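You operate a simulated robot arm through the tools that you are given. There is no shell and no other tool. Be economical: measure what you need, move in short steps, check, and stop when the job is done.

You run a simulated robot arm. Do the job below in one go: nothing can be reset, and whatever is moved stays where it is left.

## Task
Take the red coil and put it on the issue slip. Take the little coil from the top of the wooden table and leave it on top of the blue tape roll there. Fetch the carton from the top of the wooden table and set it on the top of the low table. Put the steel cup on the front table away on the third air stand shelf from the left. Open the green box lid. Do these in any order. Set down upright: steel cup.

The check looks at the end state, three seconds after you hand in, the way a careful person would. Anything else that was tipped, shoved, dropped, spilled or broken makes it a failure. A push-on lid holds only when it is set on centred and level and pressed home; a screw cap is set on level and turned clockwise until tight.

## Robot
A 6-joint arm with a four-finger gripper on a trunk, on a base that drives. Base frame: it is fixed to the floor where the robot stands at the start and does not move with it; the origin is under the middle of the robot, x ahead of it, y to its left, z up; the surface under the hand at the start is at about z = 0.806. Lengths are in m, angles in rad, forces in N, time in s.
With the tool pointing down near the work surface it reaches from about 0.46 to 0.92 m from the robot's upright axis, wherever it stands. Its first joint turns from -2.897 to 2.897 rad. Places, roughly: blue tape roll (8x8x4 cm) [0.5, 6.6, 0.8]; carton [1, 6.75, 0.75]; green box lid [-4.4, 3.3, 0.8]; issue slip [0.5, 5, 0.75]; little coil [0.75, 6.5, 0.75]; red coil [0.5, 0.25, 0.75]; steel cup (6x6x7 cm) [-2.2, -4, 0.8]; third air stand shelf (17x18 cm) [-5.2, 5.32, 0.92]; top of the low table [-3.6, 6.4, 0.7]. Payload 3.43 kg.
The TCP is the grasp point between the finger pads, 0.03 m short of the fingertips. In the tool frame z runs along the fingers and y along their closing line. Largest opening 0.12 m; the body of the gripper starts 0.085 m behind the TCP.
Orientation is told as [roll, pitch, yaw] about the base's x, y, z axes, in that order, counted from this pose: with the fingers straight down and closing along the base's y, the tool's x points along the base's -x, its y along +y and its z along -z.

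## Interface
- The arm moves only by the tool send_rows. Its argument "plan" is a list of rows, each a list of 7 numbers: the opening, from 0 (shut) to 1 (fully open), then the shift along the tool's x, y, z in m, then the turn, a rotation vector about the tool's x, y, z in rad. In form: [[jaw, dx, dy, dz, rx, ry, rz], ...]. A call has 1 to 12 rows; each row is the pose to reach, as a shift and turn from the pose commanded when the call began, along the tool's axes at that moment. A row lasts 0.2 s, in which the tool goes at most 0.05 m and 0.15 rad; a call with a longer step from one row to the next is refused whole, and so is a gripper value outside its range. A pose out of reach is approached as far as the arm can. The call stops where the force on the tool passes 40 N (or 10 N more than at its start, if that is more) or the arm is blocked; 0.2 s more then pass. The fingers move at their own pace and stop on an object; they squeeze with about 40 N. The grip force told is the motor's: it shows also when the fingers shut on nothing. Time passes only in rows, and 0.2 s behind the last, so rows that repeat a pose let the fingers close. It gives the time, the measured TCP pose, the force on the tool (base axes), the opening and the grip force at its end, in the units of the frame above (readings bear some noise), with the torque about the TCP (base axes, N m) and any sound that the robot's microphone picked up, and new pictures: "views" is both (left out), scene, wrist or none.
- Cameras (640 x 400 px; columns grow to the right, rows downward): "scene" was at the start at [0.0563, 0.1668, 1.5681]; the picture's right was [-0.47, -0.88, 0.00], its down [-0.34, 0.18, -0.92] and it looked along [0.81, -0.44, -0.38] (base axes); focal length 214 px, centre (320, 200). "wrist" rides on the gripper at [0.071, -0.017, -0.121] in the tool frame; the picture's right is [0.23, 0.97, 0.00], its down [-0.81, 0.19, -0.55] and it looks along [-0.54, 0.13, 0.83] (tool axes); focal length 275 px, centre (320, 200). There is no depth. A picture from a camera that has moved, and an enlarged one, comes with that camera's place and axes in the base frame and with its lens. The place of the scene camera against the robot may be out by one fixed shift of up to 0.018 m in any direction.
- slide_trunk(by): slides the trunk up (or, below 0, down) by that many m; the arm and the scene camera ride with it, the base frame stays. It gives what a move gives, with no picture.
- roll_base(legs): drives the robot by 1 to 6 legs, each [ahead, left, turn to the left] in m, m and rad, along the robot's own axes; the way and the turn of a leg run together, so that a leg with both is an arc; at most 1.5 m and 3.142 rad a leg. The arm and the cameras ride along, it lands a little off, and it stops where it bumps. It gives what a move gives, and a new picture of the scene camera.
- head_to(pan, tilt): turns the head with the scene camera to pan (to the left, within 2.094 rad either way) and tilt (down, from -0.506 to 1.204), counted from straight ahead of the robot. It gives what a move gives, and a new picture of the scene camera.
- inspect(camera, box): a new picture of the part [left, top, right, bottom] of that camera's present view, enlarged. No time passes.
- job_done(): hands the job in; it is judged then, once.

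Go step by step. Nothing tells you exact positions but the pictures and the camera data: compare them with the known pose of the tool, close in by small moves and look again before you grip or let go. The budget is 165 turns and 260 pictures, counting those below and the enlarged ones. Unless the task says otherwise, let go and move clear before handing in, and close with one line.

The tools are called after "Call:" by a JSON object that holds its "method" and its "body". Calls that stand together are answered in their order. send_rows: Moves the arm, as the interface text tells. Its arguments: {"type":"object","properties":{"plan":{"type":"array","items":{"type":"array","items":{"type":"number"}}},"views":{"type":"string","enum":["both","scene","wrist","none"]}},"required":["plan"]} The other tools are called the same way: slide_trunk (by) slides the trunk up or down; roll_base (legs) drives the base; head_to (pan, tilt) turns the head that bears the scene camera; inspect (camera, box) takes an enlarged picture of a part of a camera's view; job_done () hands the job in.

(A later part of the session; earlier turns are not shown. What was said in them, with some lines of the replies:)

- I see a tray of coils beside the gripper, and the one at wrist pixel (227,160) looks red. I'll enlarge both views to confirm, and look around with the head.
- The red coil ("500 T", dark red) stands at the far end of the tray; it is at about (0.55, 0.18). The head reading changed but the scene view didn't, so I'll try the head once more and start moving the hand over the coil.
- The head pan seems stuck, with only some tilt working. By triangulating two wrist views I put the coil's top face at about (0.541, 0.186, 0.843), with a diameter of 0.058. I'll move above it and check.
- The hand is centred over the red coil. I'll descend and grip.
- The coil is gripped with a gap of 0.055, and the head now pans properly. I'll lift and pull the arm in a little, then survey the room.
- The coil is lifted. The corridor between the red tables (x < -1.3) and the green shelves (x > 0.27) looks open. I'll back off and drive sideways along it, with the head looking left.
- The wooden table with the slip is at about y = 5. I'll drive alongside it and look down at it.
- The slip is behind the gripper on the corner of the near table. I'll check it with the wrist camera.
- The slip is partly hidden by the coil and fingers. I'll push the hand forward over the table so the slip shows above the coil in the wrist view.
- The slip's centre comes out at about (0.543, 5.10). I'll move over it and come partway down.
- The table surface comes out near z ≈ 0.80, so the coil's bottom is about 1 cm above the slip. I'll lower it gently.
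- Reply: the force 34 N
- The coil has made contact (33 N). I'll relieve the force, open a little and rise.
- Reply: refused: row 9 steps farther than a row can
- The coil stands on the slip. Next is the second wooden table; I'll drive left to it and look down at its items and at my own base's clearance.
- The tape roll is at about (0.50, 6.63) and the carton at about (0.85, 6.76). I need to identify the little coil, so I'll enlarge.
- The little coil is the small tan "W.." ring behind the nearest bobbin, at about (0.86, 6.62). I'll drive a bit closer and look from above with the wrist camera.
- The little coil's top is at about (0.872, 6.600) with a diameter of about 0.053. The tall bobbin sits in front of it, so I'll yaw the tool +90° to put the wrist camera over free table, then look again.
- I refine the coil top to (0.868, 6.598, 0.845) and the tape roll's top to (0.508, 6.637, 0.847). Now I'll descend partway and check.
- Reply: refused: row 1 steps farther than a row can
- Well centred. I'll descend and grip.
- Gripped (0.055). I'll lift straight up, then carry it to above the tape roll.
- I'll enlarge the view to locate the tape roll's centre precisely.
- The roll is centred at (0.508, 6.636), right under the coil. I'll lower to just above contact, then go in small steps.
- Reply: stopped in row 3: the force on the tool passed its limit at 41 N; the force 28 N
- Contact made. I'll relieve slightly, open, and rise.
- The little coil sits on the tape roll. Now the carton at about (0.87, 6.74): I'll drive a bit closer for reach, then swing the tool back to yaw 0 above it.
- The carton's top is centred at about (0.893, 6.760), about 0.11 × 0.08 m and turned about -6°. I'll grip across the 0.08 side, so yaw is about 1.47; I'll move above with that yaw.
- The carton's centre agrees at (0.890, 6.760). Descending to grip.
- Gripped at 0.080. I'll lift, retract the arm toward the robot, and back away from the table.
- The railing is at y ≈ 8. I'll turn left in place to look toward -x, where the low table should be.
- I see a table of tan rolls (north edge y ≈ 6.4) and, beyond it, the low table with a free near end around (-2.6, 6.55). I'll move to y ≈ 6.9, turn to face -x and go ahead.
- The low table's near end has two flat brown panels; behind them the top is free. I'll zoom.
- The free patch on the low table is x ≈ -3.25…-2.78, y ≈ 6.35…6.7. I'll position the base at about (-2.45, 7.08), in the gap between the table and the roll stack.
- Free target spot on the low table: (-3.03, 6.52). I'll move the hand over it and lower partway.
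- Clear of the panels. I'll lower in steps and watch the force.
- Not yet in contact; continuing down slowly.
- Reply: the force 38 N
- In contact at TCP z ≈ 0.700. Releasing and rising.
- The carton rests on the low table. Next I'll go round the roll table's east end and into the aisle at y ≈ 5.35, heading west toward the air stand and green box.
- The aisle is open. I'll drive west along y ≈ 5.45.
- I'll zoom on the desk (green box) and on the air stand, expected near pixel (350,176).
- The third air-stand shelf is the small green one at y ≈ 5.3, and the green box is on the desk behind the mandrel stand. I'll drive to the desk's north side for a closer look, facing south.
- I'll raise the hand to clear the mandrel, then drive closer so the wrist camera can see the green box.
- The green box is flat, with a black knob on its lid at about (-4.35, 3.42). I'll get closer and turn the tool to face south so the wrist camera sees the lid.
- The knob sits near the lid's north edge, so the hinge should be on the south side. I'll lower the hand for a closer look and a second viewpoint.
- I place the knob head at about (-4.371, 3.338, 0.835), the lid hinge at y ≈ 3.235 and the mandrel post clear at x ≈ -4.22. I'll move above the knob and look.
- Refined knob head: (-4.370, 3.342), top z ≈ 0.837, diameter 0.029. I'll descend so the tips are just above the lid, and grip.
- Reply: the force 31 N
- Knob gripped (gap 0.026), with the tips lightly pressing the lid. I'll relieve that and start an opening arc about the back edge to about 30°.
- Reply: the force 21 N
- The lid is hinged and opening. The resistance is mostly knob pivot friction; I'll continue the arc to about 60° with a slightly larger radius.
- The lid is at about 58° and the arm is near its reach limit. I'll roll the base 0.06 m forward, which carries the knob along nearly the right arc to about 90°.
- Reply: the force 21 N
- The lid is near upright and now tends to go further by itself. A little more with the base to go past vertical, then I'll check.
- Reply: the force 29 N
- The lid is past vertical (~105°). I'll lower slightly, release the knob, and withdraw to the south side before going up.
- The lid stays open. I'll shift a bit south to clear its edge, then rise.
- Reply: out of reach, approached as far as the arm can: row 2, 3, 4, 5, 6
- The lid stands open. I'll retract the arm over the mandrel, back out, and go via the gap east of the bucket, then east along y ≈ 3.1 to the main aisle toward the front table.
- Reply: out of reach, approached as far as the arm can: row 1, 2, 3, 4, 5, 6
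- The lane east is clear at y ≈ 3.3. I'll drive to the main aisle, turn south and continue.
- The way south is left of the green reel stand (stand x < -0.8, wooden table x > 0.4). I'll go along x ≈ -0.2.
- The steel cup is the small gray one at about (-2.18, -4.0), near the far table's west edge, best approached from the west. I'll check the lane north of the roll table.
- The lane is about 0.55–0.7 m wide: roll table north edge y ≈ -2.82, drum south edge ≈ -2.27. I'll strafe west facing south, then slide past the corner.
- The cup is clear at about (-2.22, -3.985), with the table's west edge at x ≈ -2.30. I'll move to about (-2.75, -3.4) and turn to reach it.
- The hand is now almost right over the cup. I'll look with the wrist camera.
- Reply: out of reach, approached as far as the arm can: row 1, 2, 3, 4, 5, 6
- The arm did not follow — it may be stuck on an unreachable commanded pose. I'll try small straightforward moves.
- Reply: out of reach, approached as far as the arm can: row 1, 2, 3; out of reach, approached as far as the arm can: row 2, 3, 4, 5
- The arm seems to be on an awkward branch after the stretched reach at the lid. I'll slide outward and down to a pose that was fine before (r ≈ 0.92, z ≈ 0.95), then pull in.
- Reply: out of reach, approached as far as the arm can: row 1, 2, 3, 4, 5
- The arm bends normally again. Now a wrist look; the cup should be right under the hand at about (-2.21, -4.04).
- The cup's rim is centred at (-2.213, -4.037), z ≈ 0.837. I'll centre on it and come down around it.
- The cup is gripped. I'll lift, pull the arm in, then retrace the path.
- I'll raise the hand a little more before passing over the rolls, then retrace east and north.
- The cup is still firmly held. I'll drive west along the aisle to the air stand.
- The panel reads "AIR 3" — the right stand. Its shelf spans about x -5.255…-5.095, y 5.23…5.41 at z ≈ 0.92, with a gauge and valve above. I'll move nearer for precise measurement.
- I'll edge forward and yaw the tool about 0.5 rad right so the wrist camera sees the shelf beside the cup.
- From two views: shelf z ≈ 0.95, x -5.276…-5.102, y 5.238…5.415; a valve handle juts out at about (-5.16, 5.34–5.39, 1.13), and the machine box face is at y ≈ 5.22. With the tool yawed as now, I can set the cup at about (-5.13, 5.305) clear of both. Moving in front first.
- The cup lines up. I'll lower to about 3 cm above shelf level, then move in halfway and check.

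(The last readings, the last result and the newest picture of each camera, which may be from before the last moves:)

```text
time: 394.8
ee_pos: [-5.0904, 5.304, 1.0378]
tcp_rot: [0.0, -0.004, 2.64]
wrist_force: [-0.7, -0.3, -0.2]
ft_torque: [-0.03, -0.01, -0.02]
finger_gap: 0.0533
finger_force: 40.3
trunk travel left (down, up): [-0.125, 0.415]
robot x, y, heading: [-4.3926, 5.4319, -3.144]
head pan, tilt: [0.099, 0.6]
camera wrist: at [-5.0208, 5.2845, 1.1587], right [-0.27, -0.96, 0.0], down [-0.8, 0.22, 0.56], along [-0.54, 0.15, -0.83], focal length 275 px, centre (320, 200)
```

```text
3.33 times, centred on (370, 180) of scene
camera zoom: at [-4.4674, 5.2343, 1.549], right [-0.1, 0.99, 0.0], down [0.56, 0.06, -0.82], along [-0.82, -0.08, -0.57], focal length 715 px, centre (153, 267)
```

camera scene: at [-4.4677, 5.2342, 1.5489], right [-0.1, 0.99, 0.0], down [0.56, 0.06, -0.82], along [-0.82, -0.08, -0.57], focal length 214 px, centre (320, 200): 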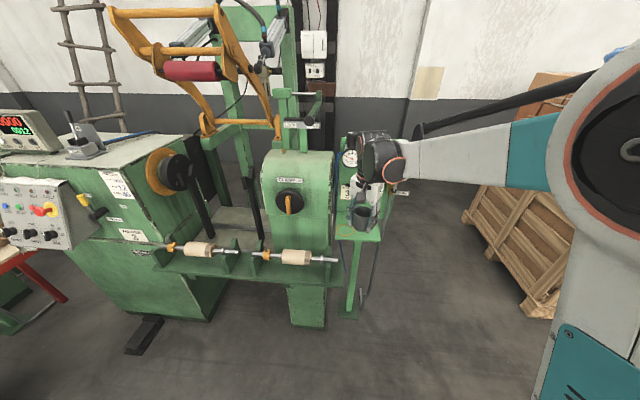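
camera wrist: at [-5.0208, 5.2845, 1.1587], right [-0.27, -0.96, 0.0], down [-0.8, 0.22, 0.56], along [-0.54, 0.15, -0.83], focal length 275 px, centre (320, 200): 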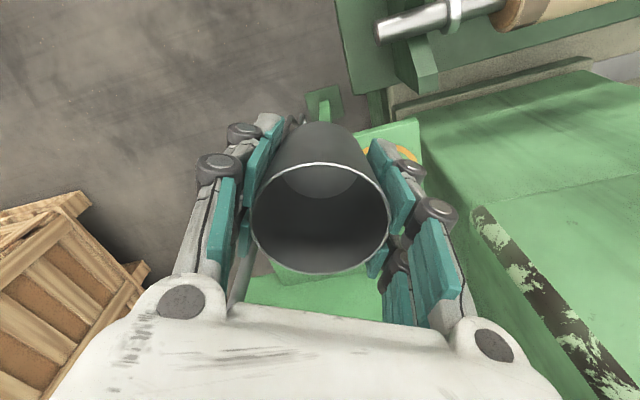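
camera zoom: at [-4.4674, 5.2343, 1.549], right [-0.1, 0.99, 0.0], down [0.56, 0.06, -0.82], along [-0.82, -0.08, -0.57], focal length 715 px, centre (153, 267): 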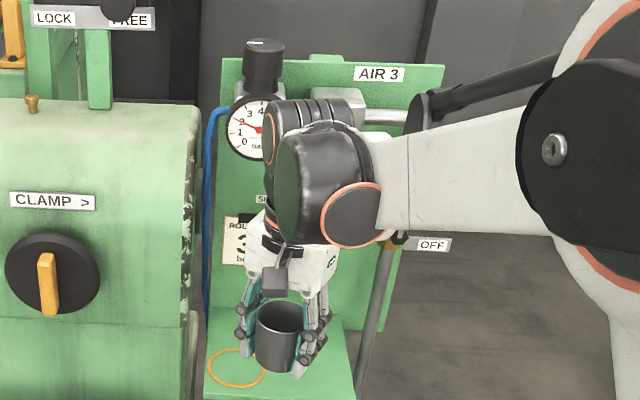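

Shelf front edge x ≈ -5.10 confirmed. Moving in to x ≈ -5.137 and lowering gently.

Call:
{"method": "send_rows", "body": {"plan": [[0.35, -0.014, 0.0075, 0, 0, 0, 0], [0.35, -0.028, 0.015, 0, 0, 0, 0], [0.35, -0.041, 0.0225, 0, 0, 0, 0], [0.35, -0.041, 0.0225, 0.01, 0, 0, 0], [0.35, -0.041, 0.0225, 0.02, 0, 0, 0], [0.35, -0.041, 0.0225, 0.028, 0, 0, 0], [0.35, -0.041, 0.0225, 0.028, 0, 0, 0]], "views": "wrist"}}

Call:
{"method": "inspect", "body": {"camera": "scene", "box": [310, 120, 430, 240]}}

```text
time: 396.4
ee_pos: [-5.1382, 5.3048, 1.0107]
tcp_rot: [0.002, -0.006, 2.64]
wrist_force: [-0.3, 0.2, -1.2]
ft_torque: [-0.05, 0.02, -0.01]
finger_gap: 0.0529
finger_force: 39.7
trunk travel left (down, up): [-0.125, 0.415]
robot x, y, heading: [-4.3913, 5.4305, -3.139]
head pan, tilt: [0.099, 0.6]
camera wrist: at [-5.0677, 5.2852, 1.1311], right [-0.27, -0.96, 0.0], down [-0.8, 0.22, 0.56], along [-0.54, 0.15, -0.83], focal length 275 px, centre (320, 200)
```

wrist: 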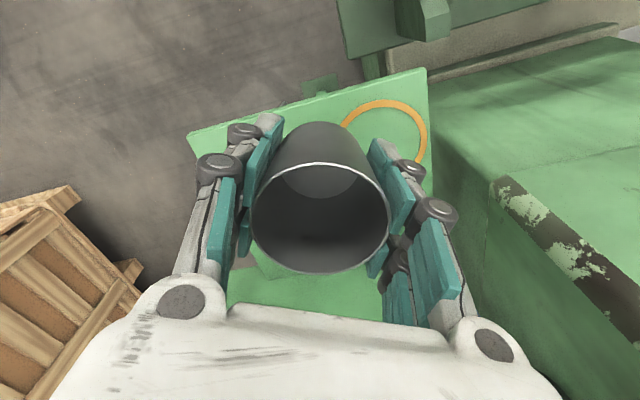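

```text
3.33 times, centred on (370, 180) of scene
camera zoom: at [-4.4674, 5.2343, 1.549], right [-0.1, 0.99, 0.0], down [0.56, 0.06, -0.82], along [-0.82, -0.08, -0.57], focal length 715 px, centre (153, 267)
```

zoom: 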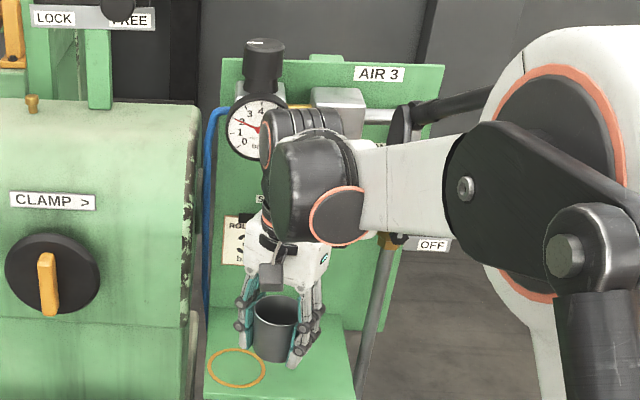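

Well inside the shelf. Now lowering to contact.

Call:
{"method": "send_rows", "body": {"plan": [[0.35, 0, 0, 0.004, 0, 0, 0], [0.35, 0, 0, 0.008, 0, 0, 0], [0.35, 0, 0, 0.011, 0, 0, 0], [0.35, 0, 0, 0.011, 0, 0, 0]], "views": "none"}}

```text
time: 397.4
ee_pos: [-5.1378, 5.3041, 0.9986]
tcp_rot: [0.002, -0.005, 2.64]
wrist_force: [-0.1, -0.7, -0.5]
ft_torque: [0.03, 0.0, -0.01]
finger_gap: 0.0531
finger_force: 39.4
trunk travel left (down, up): [-0.125, 0.415]
robot x, y, heading: [-4.3953, 5.4358, -3.14]
head pan, tilt: [0.099, 0.6]
```

Call:
{"method": "send_rows", "body": {"plan": [[0.35, 0, 0, 0.002, 0, 0, 0], [0.35, 0, 0, 0.004, 0, 0, 0], [0.35, 0, 0, 0.005, 0, 0, 0], [0.35, 0, 0, 0.005, 0, 0, 0]], "views": "none"}}

```text
time: 398.4
ee_pos: [-5.1385, 5.304, 0.9945]
tcp_rot: [0.001, -0.005, 2.642]
wrist_force: [0.7, -0.1, 0.4]
ft_torque: [0.04, 0.02, 0.0]
finger_gap: 0.053
finger_force: 39.5
trunk travel left (down, up): [-0.125, 0.415]
robot x, y, heading: [-4.3899, 5.4319, -3.145]
head pan, tilt: [0.099, 0.6]
```

Call:
{"method": "send_rows", "body": {"plan": [[0.35, 0, 0, 0.002, 0, 0, 0], [0.35, 0, 0, 0.004, 0, 0, 0], [0.35, 0, 0, 0.006, 0, 0, 0], [0.35, 0, 0, 0.006, 0, 0, 0]], "views": "wrist"}}

Call:
{"method": "inspect", "body": {"camera": "scene", "box": [310, 150, 430, 240]}}

```text
time: 399.4
ee_pos: [-5.1383, 5.3044, 0.9875]
tcp_rot: [0.002, -0.003, 2.641]
wrist_force: [0.7, 0.0, -1.1]
ft_torque: [0.01, -0.02, 0.0]
finger_gap: 0.0529
finger_force: 40.2
trunk travel left (down, up): [-0.125, 0.415]
robot x, y, heading: [-4.3923, 5.4324, -3.141]
head pan, tilt: [0.099, 0.6]
camera wrist: at [-5.068, 5.2852, 1.1086], right [-0.27, -0.96, 0.0], down [-0.8, 0.22, 0.56], along [-0.54, 0.15, -0.83], focal length 275 px, centre (320, 200)
```

wrist: 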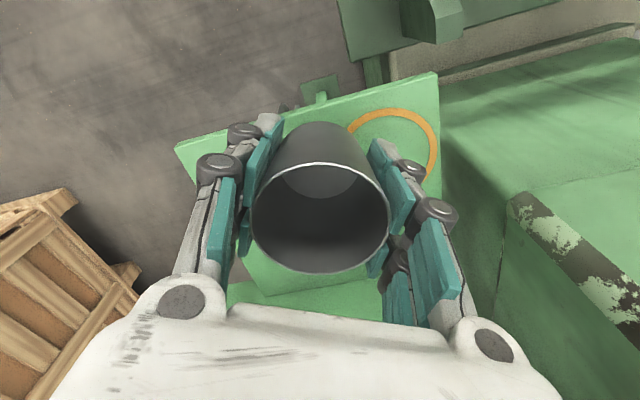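

```text
4.44 times, centred on (370, 195) of scene
camera zoom: at [-4.4673, 5.2343, 1.549], right [-0.1, 0.99, 0.0], down [0.56, 0.06, -0.82], along [-0.82, -0.08, -0.57], focal length 953 px, centre (98, 222)
```

zoom: 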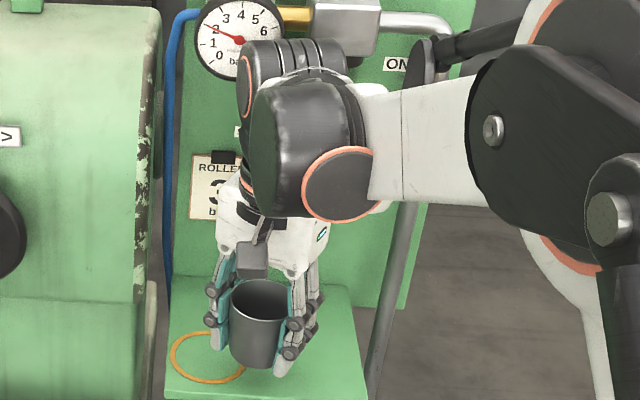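

No contact yet; with the shelf nearer z ≈ 0.925 its front edge is at x ≈ -5.116, so I'll shift the cup slightly in and left to (-5.146, 5.290), then continue down.

Call:
{"method": "send_rows", "body": {"plan": [[0.35, 0, 0.008, 0, 0, 0, 0], [0.35, 0, 0.016, 0, 0, 0, 0], [0.35, 0, 0.016, 0.004, 0, 0, 0], [0.35, 0, 0.016, 0.008, 0, 0, 0], [0.35, 0, 0.016, 0.008, 0, 0, 0]], "views": "none"}}

Call:
{"method": "send_rows", "body": {"plan": [[0.35, 0, 0, 0.002, 0, 0, 0], [0.35, 0, 0, 0.004, 0, 0, 0], [0.35, 0, 0, 0.005, 0, 0, 0], [0.35, 0, 0, 0.005, 0, 0, 0]], "views": "wrist"}}

```text
time: 400.6
ee_pos: [-5.1458, 5.2903, 0.9805]
tcp_rot: [0.001, -0.005, 2.641]
wrist_force: [-0.4, 0.4, -0.7]
ft_torque: [0.0, -0.01, 0.01]
finger_gap: 0.0529
finger_force: 39.9
trunk travel left (down, up): [-0.125, 0.415]
robot x, y, heading: [-4.3942, 5.4324, -3.145]
head pan, tilt: [0.099, 0.6]
```

```text
time: 401.6
ee_pos: [-5.1462, 5.2897, 0.9748]
tcp_rot: [0.002, -0.007, 2.644]
wrist_force: [0.7, 0.1, 0.0]
ft_torque: [-0.03, 0.0, 0.04]
finger_gap: 0.0529
finger_force: 39.4
trunk travel left (down, up): [-0.125, 0.415]
robot x, y, heading: [-4.3902, 5.4326, -3.145]
head pan, tilt: [0.099, 0.6]
camera wrist: at [-5.0757, 5.2708, 1.0959], right [-0.27, -0.96, 0.0], down [-0.8, 0.22, 0.56], along [-0.54, 0.15, -0.83], focal length 275 px, centre (320, 200)
```

wrist: 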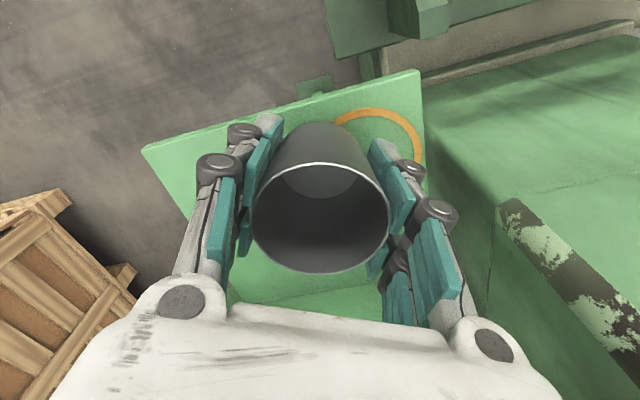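

Call:
{"method": "send_rows", "body": {"plan": [[0.35, 0, 0, 0.002, 0, 0, 0], [0.35, 0, 0, 0.004, 0, 0, 0], [0.35, 0, 0, 0.006, 0, 0, 0], [0.35, 0, 0, 0.006, 0, 0, 0]], "views": "none"}}

Call:
{"method": "send_rows", "body": {"plan": [[0.35, 0, 0, 0.002, 0, 0, 0], [0.35, 0, 0, 0.003, 0, 0, 0], [0.35, 0, 0, 0.003, 0, 0, 0]], "views": "none"}}

```text
time: 402.6
ee_pos: [-5.1456, 5.2913, 0.9698]
tcp_rot: [0.001, -0.005, 2.639]
wrist_force: [0.8, -0.2, -1.3]
ft_torque: [-0.03, 0.0, 0.0]
finger_gap: 0.0531
finger_force: 40.5
trunk travel left (down, up): [-0.125, 0.415]
robot x, y, heading: [-4.3975, 5.4329, -3.148]
head pan, tilt: [0.099, 0.6]
```

```text
time: 403.4
ee_pos: [-5.1463, 5.2914, 0.966]
tcp_rot: [0.001, -0.006, 2.64]
wrist_force: [0.1, -0.7, -0.5]
ft_torque: [-0.01, -0.02, 0.04]
finger_gap: 0.053
finger_force: 40.2
trunk travel left (down, up): [-0.125, 0.415]
robot x, y, heading: [-4.3949, 5.4329, -3.141]
head pan, tilt: [0.099, 0.6]
```

Call:
{"method": "send_rows", "body": {"plan": [[0.35, 0, 0, 0.002, 0, 0, 0], [0.35, 0, 0, 0.004, 0, 0, 0], [0.35, 0, 0, 0.005, 0, 0, 0], [0.35, 0, 0, 0.005, 0, 0, 0]], "views": "none"}}

Call:
{"method": "inspect", "body": {"camera": "scene", "box": [320, 180, 400, 240]}}

```text
time: 404.4
ee_pos: [-5.146, 5.2899, 0.9604]
tcp_rot: [0.001, -0.006, 2.641]
wrist_force: [0.0, 0.6, -1.1]
ft_torque: [0.03, 0.01, 0.02]
finger_gap: 0.053
finger_force: 40.4
trunk travel left (down, up): [-0.125, 0.415]
robot x, y, heading: [-4.3914, 5.4336, -3.144]
head pan, tilt: [0.099, 0.6]
```

```text
6.67 times, centred on (360, 210) of scene
camera zoom: at [-4.4673, 5.2343, 1.549], right [-0.1, 0.99, 0.0], down [0.56, 0.06, -0.82], along [-0.82, -0.08, -0.57], focal length 1430 px, centre (53, 133)
```

zoom: 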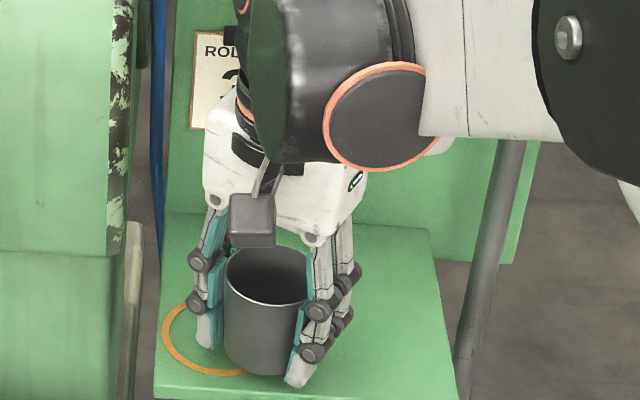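

Call:
{"method": "send_rows", "body": {"plan": [[0.35, 0, 0, 0.002, 0, 0, 0], [0.35, 0, 0, 0.004, 0, 0, 0], [0.35, 0, 0, 0.005, 0, 0, 0], [0.35, 0, 0, 0.005, 0, 0, 0]], "views": "none"}}

Call:
{"method": "send_rows", "body": {"plan": [[0.35, 0, 0, 0.002, 0, 0, 0], [0.35, 0, 0, 0.003, 0, 0, 0], [0.35, 0, 0, 0.003, 0, 0, 0]], "views": "wrist"}}

```text
time: 405.4
ee_pos: [-5.1462, 5.29, 0.9561]
tcp_rot: [0.002, -0.005, 2.641]
wrist_force: [0.6, 0.2, -0.7]
ft_torque: [0.0, -0.03, 0.0]
finger_gap: 0.0528
finger_force: 39.5
trunk travel left (down, up): [-0.125, 0.415]
robot x, y, heading: [-4.3912, 5.4329, -3.14]
head pan, tilt: [0.099, 0.6]
```

```text
time: 406.2
ee_pos: [-5.1453, 5.2901, 0.9529]
tcp_rot: [0.001, -0.005, 2.64]
wrist_force: [0.9, 0.7, -0.9]
ft_torque: [0.0, -0.04, -0.04]
finger_gap: 0.0529
finger_force: 40.3
trunk travel left (down, up): [-0.125, 0.415]
robot x, y, heading: [-4.3962, 5.4359, -3.143]
head pan, tilt: [0.099, 0.6]
camera wrist: at [-5.0756, 5.2711, 1.0738], right [-0.27, -0.96, 0.0], down [-0.8, 0.22, 0.56], along [-0.54, 0.15, -0.83], focal length 275 px, centre (320, 200)
```

wrist: 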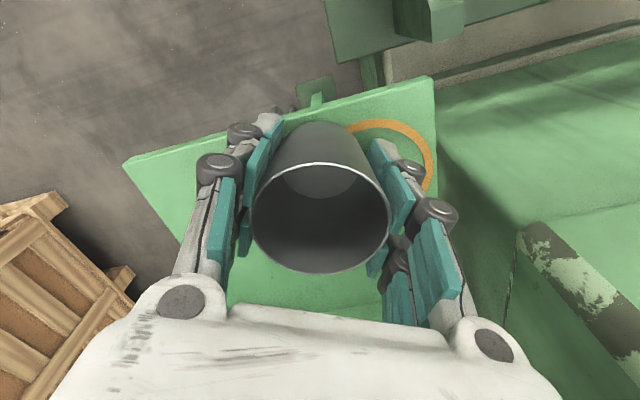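

Call:
{"method": "send_rows", "body": {"plan": [[0.35, 0, 0, 0.002, 0, 0, 0], [0.35, 0, 0, 0.003, 0, 0, 0], [0.35, 0, 0, 0.003, 0, 0, 0]], "views": "none"}}

Call:
{"method": "send_rows", "body": {"plan": [[0.35, 0, 0, 0.002, 0, 0, 0], [0.35, 0, 0, 0.003, 0, 0, 0], [0.35, 0, 0, 0.003, 0, 0, 0]], "views": "none"}}

Call:
{"method": "inspect", "body": {"camera": "scene", "box": [320, 180, 400, 240]}}

```text
time: 407.0
ee_pos: [-5.144, 5.2912, 0.9513]
tcp_rot: [0.004, -0.007, 2.64]
wrist_force: [-6.6, -1.5, 22.1]
ft_torque: [-0.12, -0.06, 0.01]
finger_gap: 0.0531
finger_force: 39.5
trunk travel left (down, up): [-0.125, 0.415]
robot x, y, heading: [-4.3952, 5.4323, -3.141]
head pan, tilt: [0.099, 0.6]
```

```text
time: 407.4
ee_pos: [-5.1458, 5.2917, 0.9514]
tcp_rot: [0.003, -0.01, 2.638]
wrist_force: [2.1, -0.8, 19.8]
ft_torque: [-0.06, -0.38, -0.01]
finger_gap: 0.053
finger_force: 39.8
trunk travel left (down, up): [-0.125, 0.415]
robot x, y, heading: [-4.394, 5.4289, -3.138]
head pan, tilt: [0.099, 0.6]
stopped in row 2: the force on the tool passed its limit at 43 N (the readings are from after the stop); the commanded pose is now the measured one
```

```text
6.67 times, centred on (360, 210) of scene
camera zoom: at [-4.4652, 5.2347, 1.5491], right [-0.1, 0.99, 0.0], down [0.56, 0.06, -0.83], along [-0.82, -0.08, -0.56], focal length 1430 px, centre (53, 133)
```

zoom: 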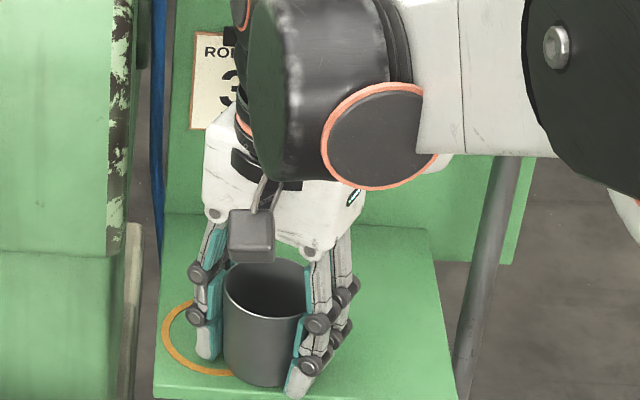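

Contact with the shelf, but the base is only a few mm from the front edge. I'll lift slightly, go 8 mm further in, and set down again.

Call:
{"method": "send_rows", "body": {"plan": [[0.35, 0, 0, -0.003, 0, 0, 0], [0.35, 0, 0, -0.006, 0, 0, 0], [0.35, -0.0035, 0.002, -0.006, 0, 0, 0], [0.35, -0.008, 0.0045, -0.006, 0, 0, 0], [0.35, -0.008, 0.0045, -0.006, 0, 0, 0]], "views": "wrist"}}

Call:
{"method": "inspect", "body": {"camera": "scene", "box": [320, 120, 430, 240]}}

```text
time: 408.6
ee_pos: [-5.1572, 5.2911, 0.9537]
tcp_rot: [0.002, -0.008, 2.64]
wrist_force: [-0.4, 0.0, 0.1]
ft_torque: [0.01, -0.02, 0.0]
finger_gap: 0.0531
finger_force: 39.6
trunk travel left (down, up): [-0.125, 0.415]
robot x, y, heading: [-4.3963, 5.4307, -3.146]
head pan, tilt: [0.099, 0.6]
camera wrist: at [-5.086, 5.2713, 1.0761], right [-0.27, -0.96, 0.0], down [-0.8, 0.22, 0.56], along [-0.54, 0.15, -0.83], focal length 275 px, centre (320, 200)
```

wrist: 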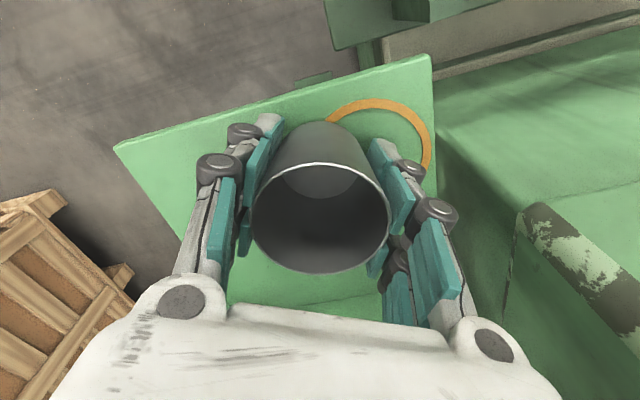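

```text
3.33 times, centred on (375, 180) of scene
camera zoom: at [-4.4675, 5.2342, 1.549], right [-0.1, 0.99, 0.0], down [0.56, 0.06, -0.82], along [-0.82, -0.08, -0.57], focal length 715 px, centre (137, 267)
```

zoom: 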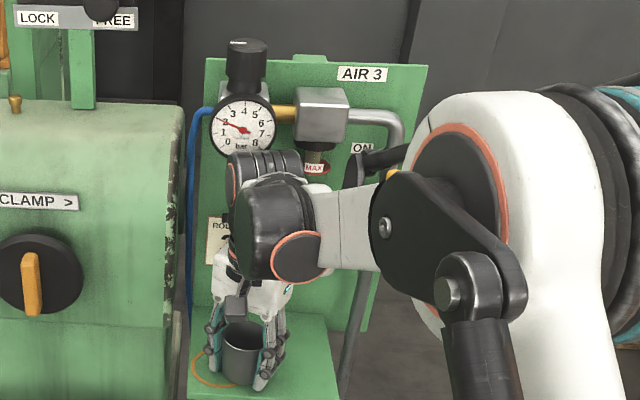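

Now safely inside. Setting down and releasing.

Call:
{"method": "send_rows", "body": {"plan": [[0.35, 0, 0, 0.0015, 0, 0, 0], [0.35, 0, 0, 0.0025, 0, 0, 0], [0.35, 0, 0, 0.0025, 0, 0, 0]], "views": "none"}}

```text
time: 409.4
ee_pos: [-5.1556, 5.2913, 0.9528]
tcp_rot: [0.003, -0.006, 2.64]
wrist_force: [-0.3, 0.3, -0.5]
ft_torque: [-0.01, 0.0, -0.02]
finger_gap: 0.0529
finger_force: 40.1
trunk travel left (down, up): [-0.125, 0.415]
robot x, y, heading: [-4.3938, 5.4335, -3.143]
head pan, tilt: [0.099, 0.6]
```

Call:
{"method": "send_rows", "body": {"plan": [[0.35, 0, 0, 0.001, 0, 0, 0], [0.35, 0, 0, 0.002, 0, 0, 0], [0.35, 0, 0, 0.002, 0, 0, 0]], "views": "none"}}

```text
time: 410.2
ee_pos: [-5.1567, 5.2903, 0.9507]
tcp_rot: [0.003, -0.008, 2.641]
wrist_force: [-2.5, -1.2, 6.7]
ft_torque: [-0.06, -0.05, -0.02]
finger_gap: 0.0531
finger_force: 40.4
trunk travel left (down, up): [-0.125, 0.415]
robot x, y, heading: [-4.3935, 5.4317, -3.141]
head pan, tilt: [0.099, 0.6]
```

Light contact (7 N). I'll open, then rise while easing slightly toward the robot to keep the wrist away from the gauge.

Call:
{"method": "send_rows", "body": {"plan": [[0.5, 0, 0, 0, 0, 0, 0], [0.6, 0, 0, 0, 0, 0, 0], [0.75, 0, 0, 0, 0, 0, 0], [0.75, 0, 0, 0, 0, 0, 0], [0.75, 0.003, -0.0015, -0.012, 0, 0, 0], [0.75, 0.007, -0.004, -0.025, 0, 0, 0], [0.75, 0.011, -0.006, -0.038, 0, 0, 0], [0.75, 0.015, -0.008, -0.052, 0, 0, 0], [0.75, 0.018, -0.01, -0.068, 0, 0, 0], [0.75, 0.018, -0.01, -0.075, 0, 0, 0]], "views": "both"}}

```text
time: 412.4
ee_pos: [-5.1346, 5.2904, 1.0254]
tcp_rot: [0.004, -0.009, 2.642]
wrist_force: [-0.1, -0.1, 0.2]
ft_torque: [0.0, 0.02, -0.01]
finger_gap: 0.0899
finger_force: 0.1
trunk travel left (down, up): [-0.125, 0.415]
robot x, y, heading: [-4.3959, 5.4346, -3.14]
head pan, tilt: [0.099, 0.6]
camera scene: at [-4.4672, 5.2343, 1.549], right [-0.1, 0.99, 0.0], down [0.56, 0.06, -0.83], along [-0.82, -0.08, -0.56], focal length 214 px, centre (320, 200)
camera wrist: at [-5.064, 5.2713, 1.147], right [-0.27, -0.96, 0.0], down [-0.8, 0.22, 0.56], along [-0.54, 0.15, -0.83], focal length 275 px, centre (320, 200)
```

scene: 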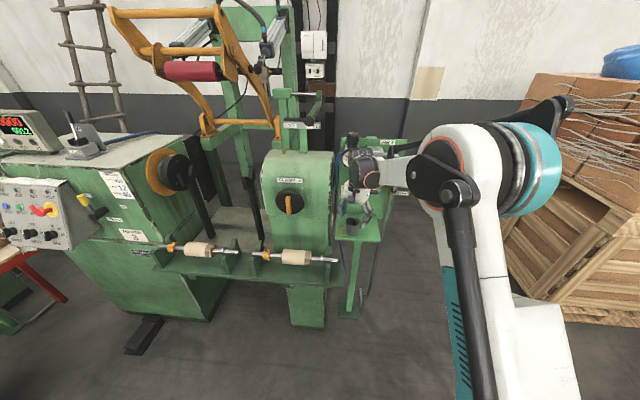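
wrist: 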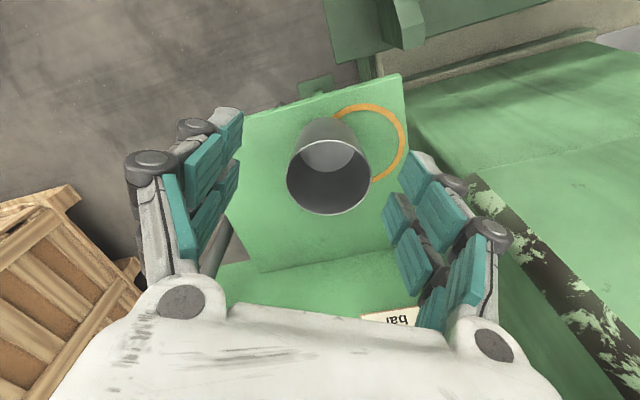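

The cup stands upright on the shelf. I'll rise a bit and withdraw toward the robot, then back off.

Call:
{"method": "send_rows", "body": {"plan": [[0.75, 0.005, -0.003, -0.03, 0, 0, 0], [0.75, 0.03, -0.016, -0.04, 0, 0, 0], [0.75, 0.06, -0.033, -0.05, 0, 0, 0], [0.75, 0.095, -0.052, -0.06, 0, 0, 0], [0.75, 0.13, -0.072, -0.06, 0, 0, 0]], "views": "none"}}

Call:
{"method": "roll_base", "body": {"legs": [[-0.4, 0, 0]]}}

Call:
{"method": "inspect", "body": {"camera": "scene", "box": [280, 100, 440, 230]}}

Call:
{"method": "head_to", "body": {"pan": 0.9, "tilt": 0.4}}

```text
time: 413.6
ee_pos: [-4.9844, 5.2919, 1.0874]
tcp_rot: [0.004, -0.006, 2.641]
wrist_force: [-0.1, 0.0, 0.1]
ft_torque: [0.02, 0.03, 0.01]
finger_gap: 0.09
finger_force: 0.1
trunk travel left (down, up): [-0.125, 0.415]
robot x, y, heading: [-4.3937, 5.4321, -3.146]
head pan, tilt: [0.099, 0.6]
```

```text
time: 416.1
ee_pos: [-4.5859, 5.2901, 1.0857]
tcp_rot: [0.003, -0.006, 2.643]
wrist_force: [0.8, 0.9, 0.0]
ft_torque: [-0.02, 0.0, 0.02]
finger_gap: 0.0897
finger_force: 0.0
trunk travel left (down, up): [-0.125, 0.415]
robot x, y, heading: [-3.9983, 5.4359, -3.138]
head pan, tilt: [0.099, 0.6]
camera scene: at [-4.0683, 5.2348, 1.549], right [-0.1, 0.99, 0.0], down [0.56, 0.06, -0.83], along [-0.82, -0.08, -0.56], focal length 214 px, centre (320, 200)
```

scene: 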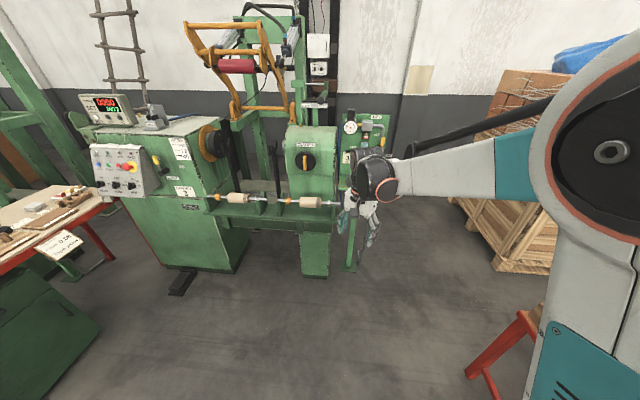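

```text
3.08 times, centred on (360, 165) of scene
camera zoom: at [-4.0683, 5.2348, 1.549], right [-0.1, 0.99, 0.0], down [0.56, 0.06, -0.83], along [-0.82, -0.08, -0.56], focal length 660 px, centre (197, 308)
```

zoom: 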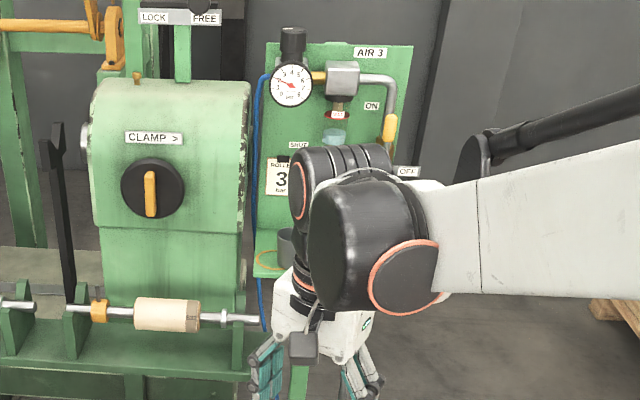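

```text
time: 417.2
ee_pos: [-4.5868, 5.2909, 1.0852]
tcp_rot: [0.004, -0.008, 2.643]
wrist_force: [-0.5, -0.8, 0.9]
ft_torque: [-0.01, 0.01, -0.01]
finger_gap: 0.0901
finger_force: 0.0
trunk travel left (down, up): [-0.125, 0.415]
robot x, y, heading: [-3.9943, 5.4304, -3.138]
head pan, tilt: [0.901, 0.4]
camera scene: at [-4.038, 5.1711, 1.5672], right [-0.78, 0.62, 0.0], down [0.24, 0.31, -0.92], along [-0.57, -0.72, -0.39], focal length 214 px, centre (320, 200)
```

scene: 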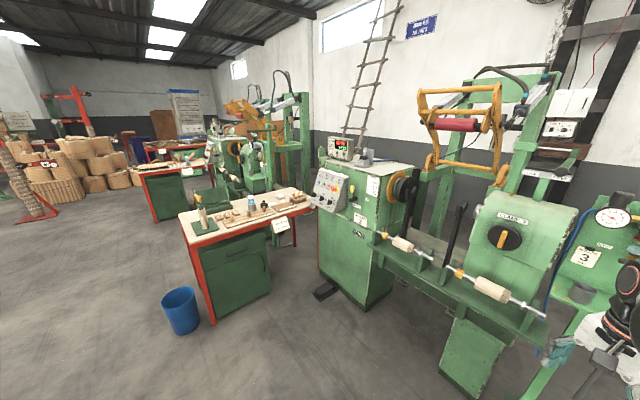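

I can see the cup standing on the shelf. I'll check the green box lid and the cup once more by zooming.

Call:
{"method": "inspect", "body": {"camera": "scene", "box": [170, 170, 330, 270]}}

Call:
{"method": "inspect", "body": {"camera": "scene", "box": [540, 200, 640, 330]}}

```text
4.00 times, centred on (250, 220) of scene
camera zoom: at [-4.038, 5.1711, 1.5672], right [-0.78, 0.62, 0.0], down [0.24, 0.31, -0.92], along [-0.57, -0.72, -0.39], focal length 858 px, centre (600, 120)
```

zoom: 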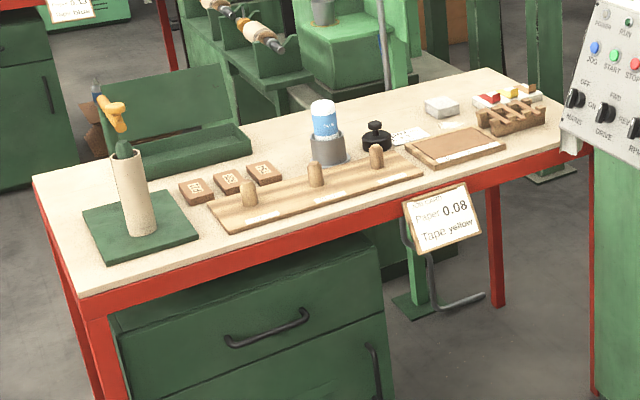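

```text
3.08 times, centred on (590, 265) of scene
camera zoom: at [-4.038, 5.1711, 1.5672], right [-0.78, 0.62, 0.0], down [0.24, 0.31, -0.92], along [-0.57, -0.72, -0.39], focal length 660 px, centre (-511, 0)
```

zoom: 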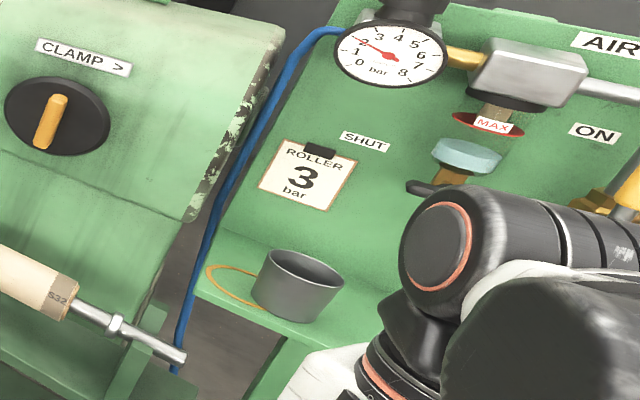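

The lid stands open, the cup is upright on the AIR 3 shelf, and the coil, little coil and carton were seen in place after release. The hand is clear, so I'm handing in.

Call:
{"method": "job_done", "body": {}}

```text
The job is handed in.
```

All five tasks are done and handed in; no result has come back. The red coil is on the issue slip and the little coil is on the blue tape roll. The carton is on the low table, the steel cup is upright on the third air-stand shelf (a little near its front edge), and the green box lid is open.
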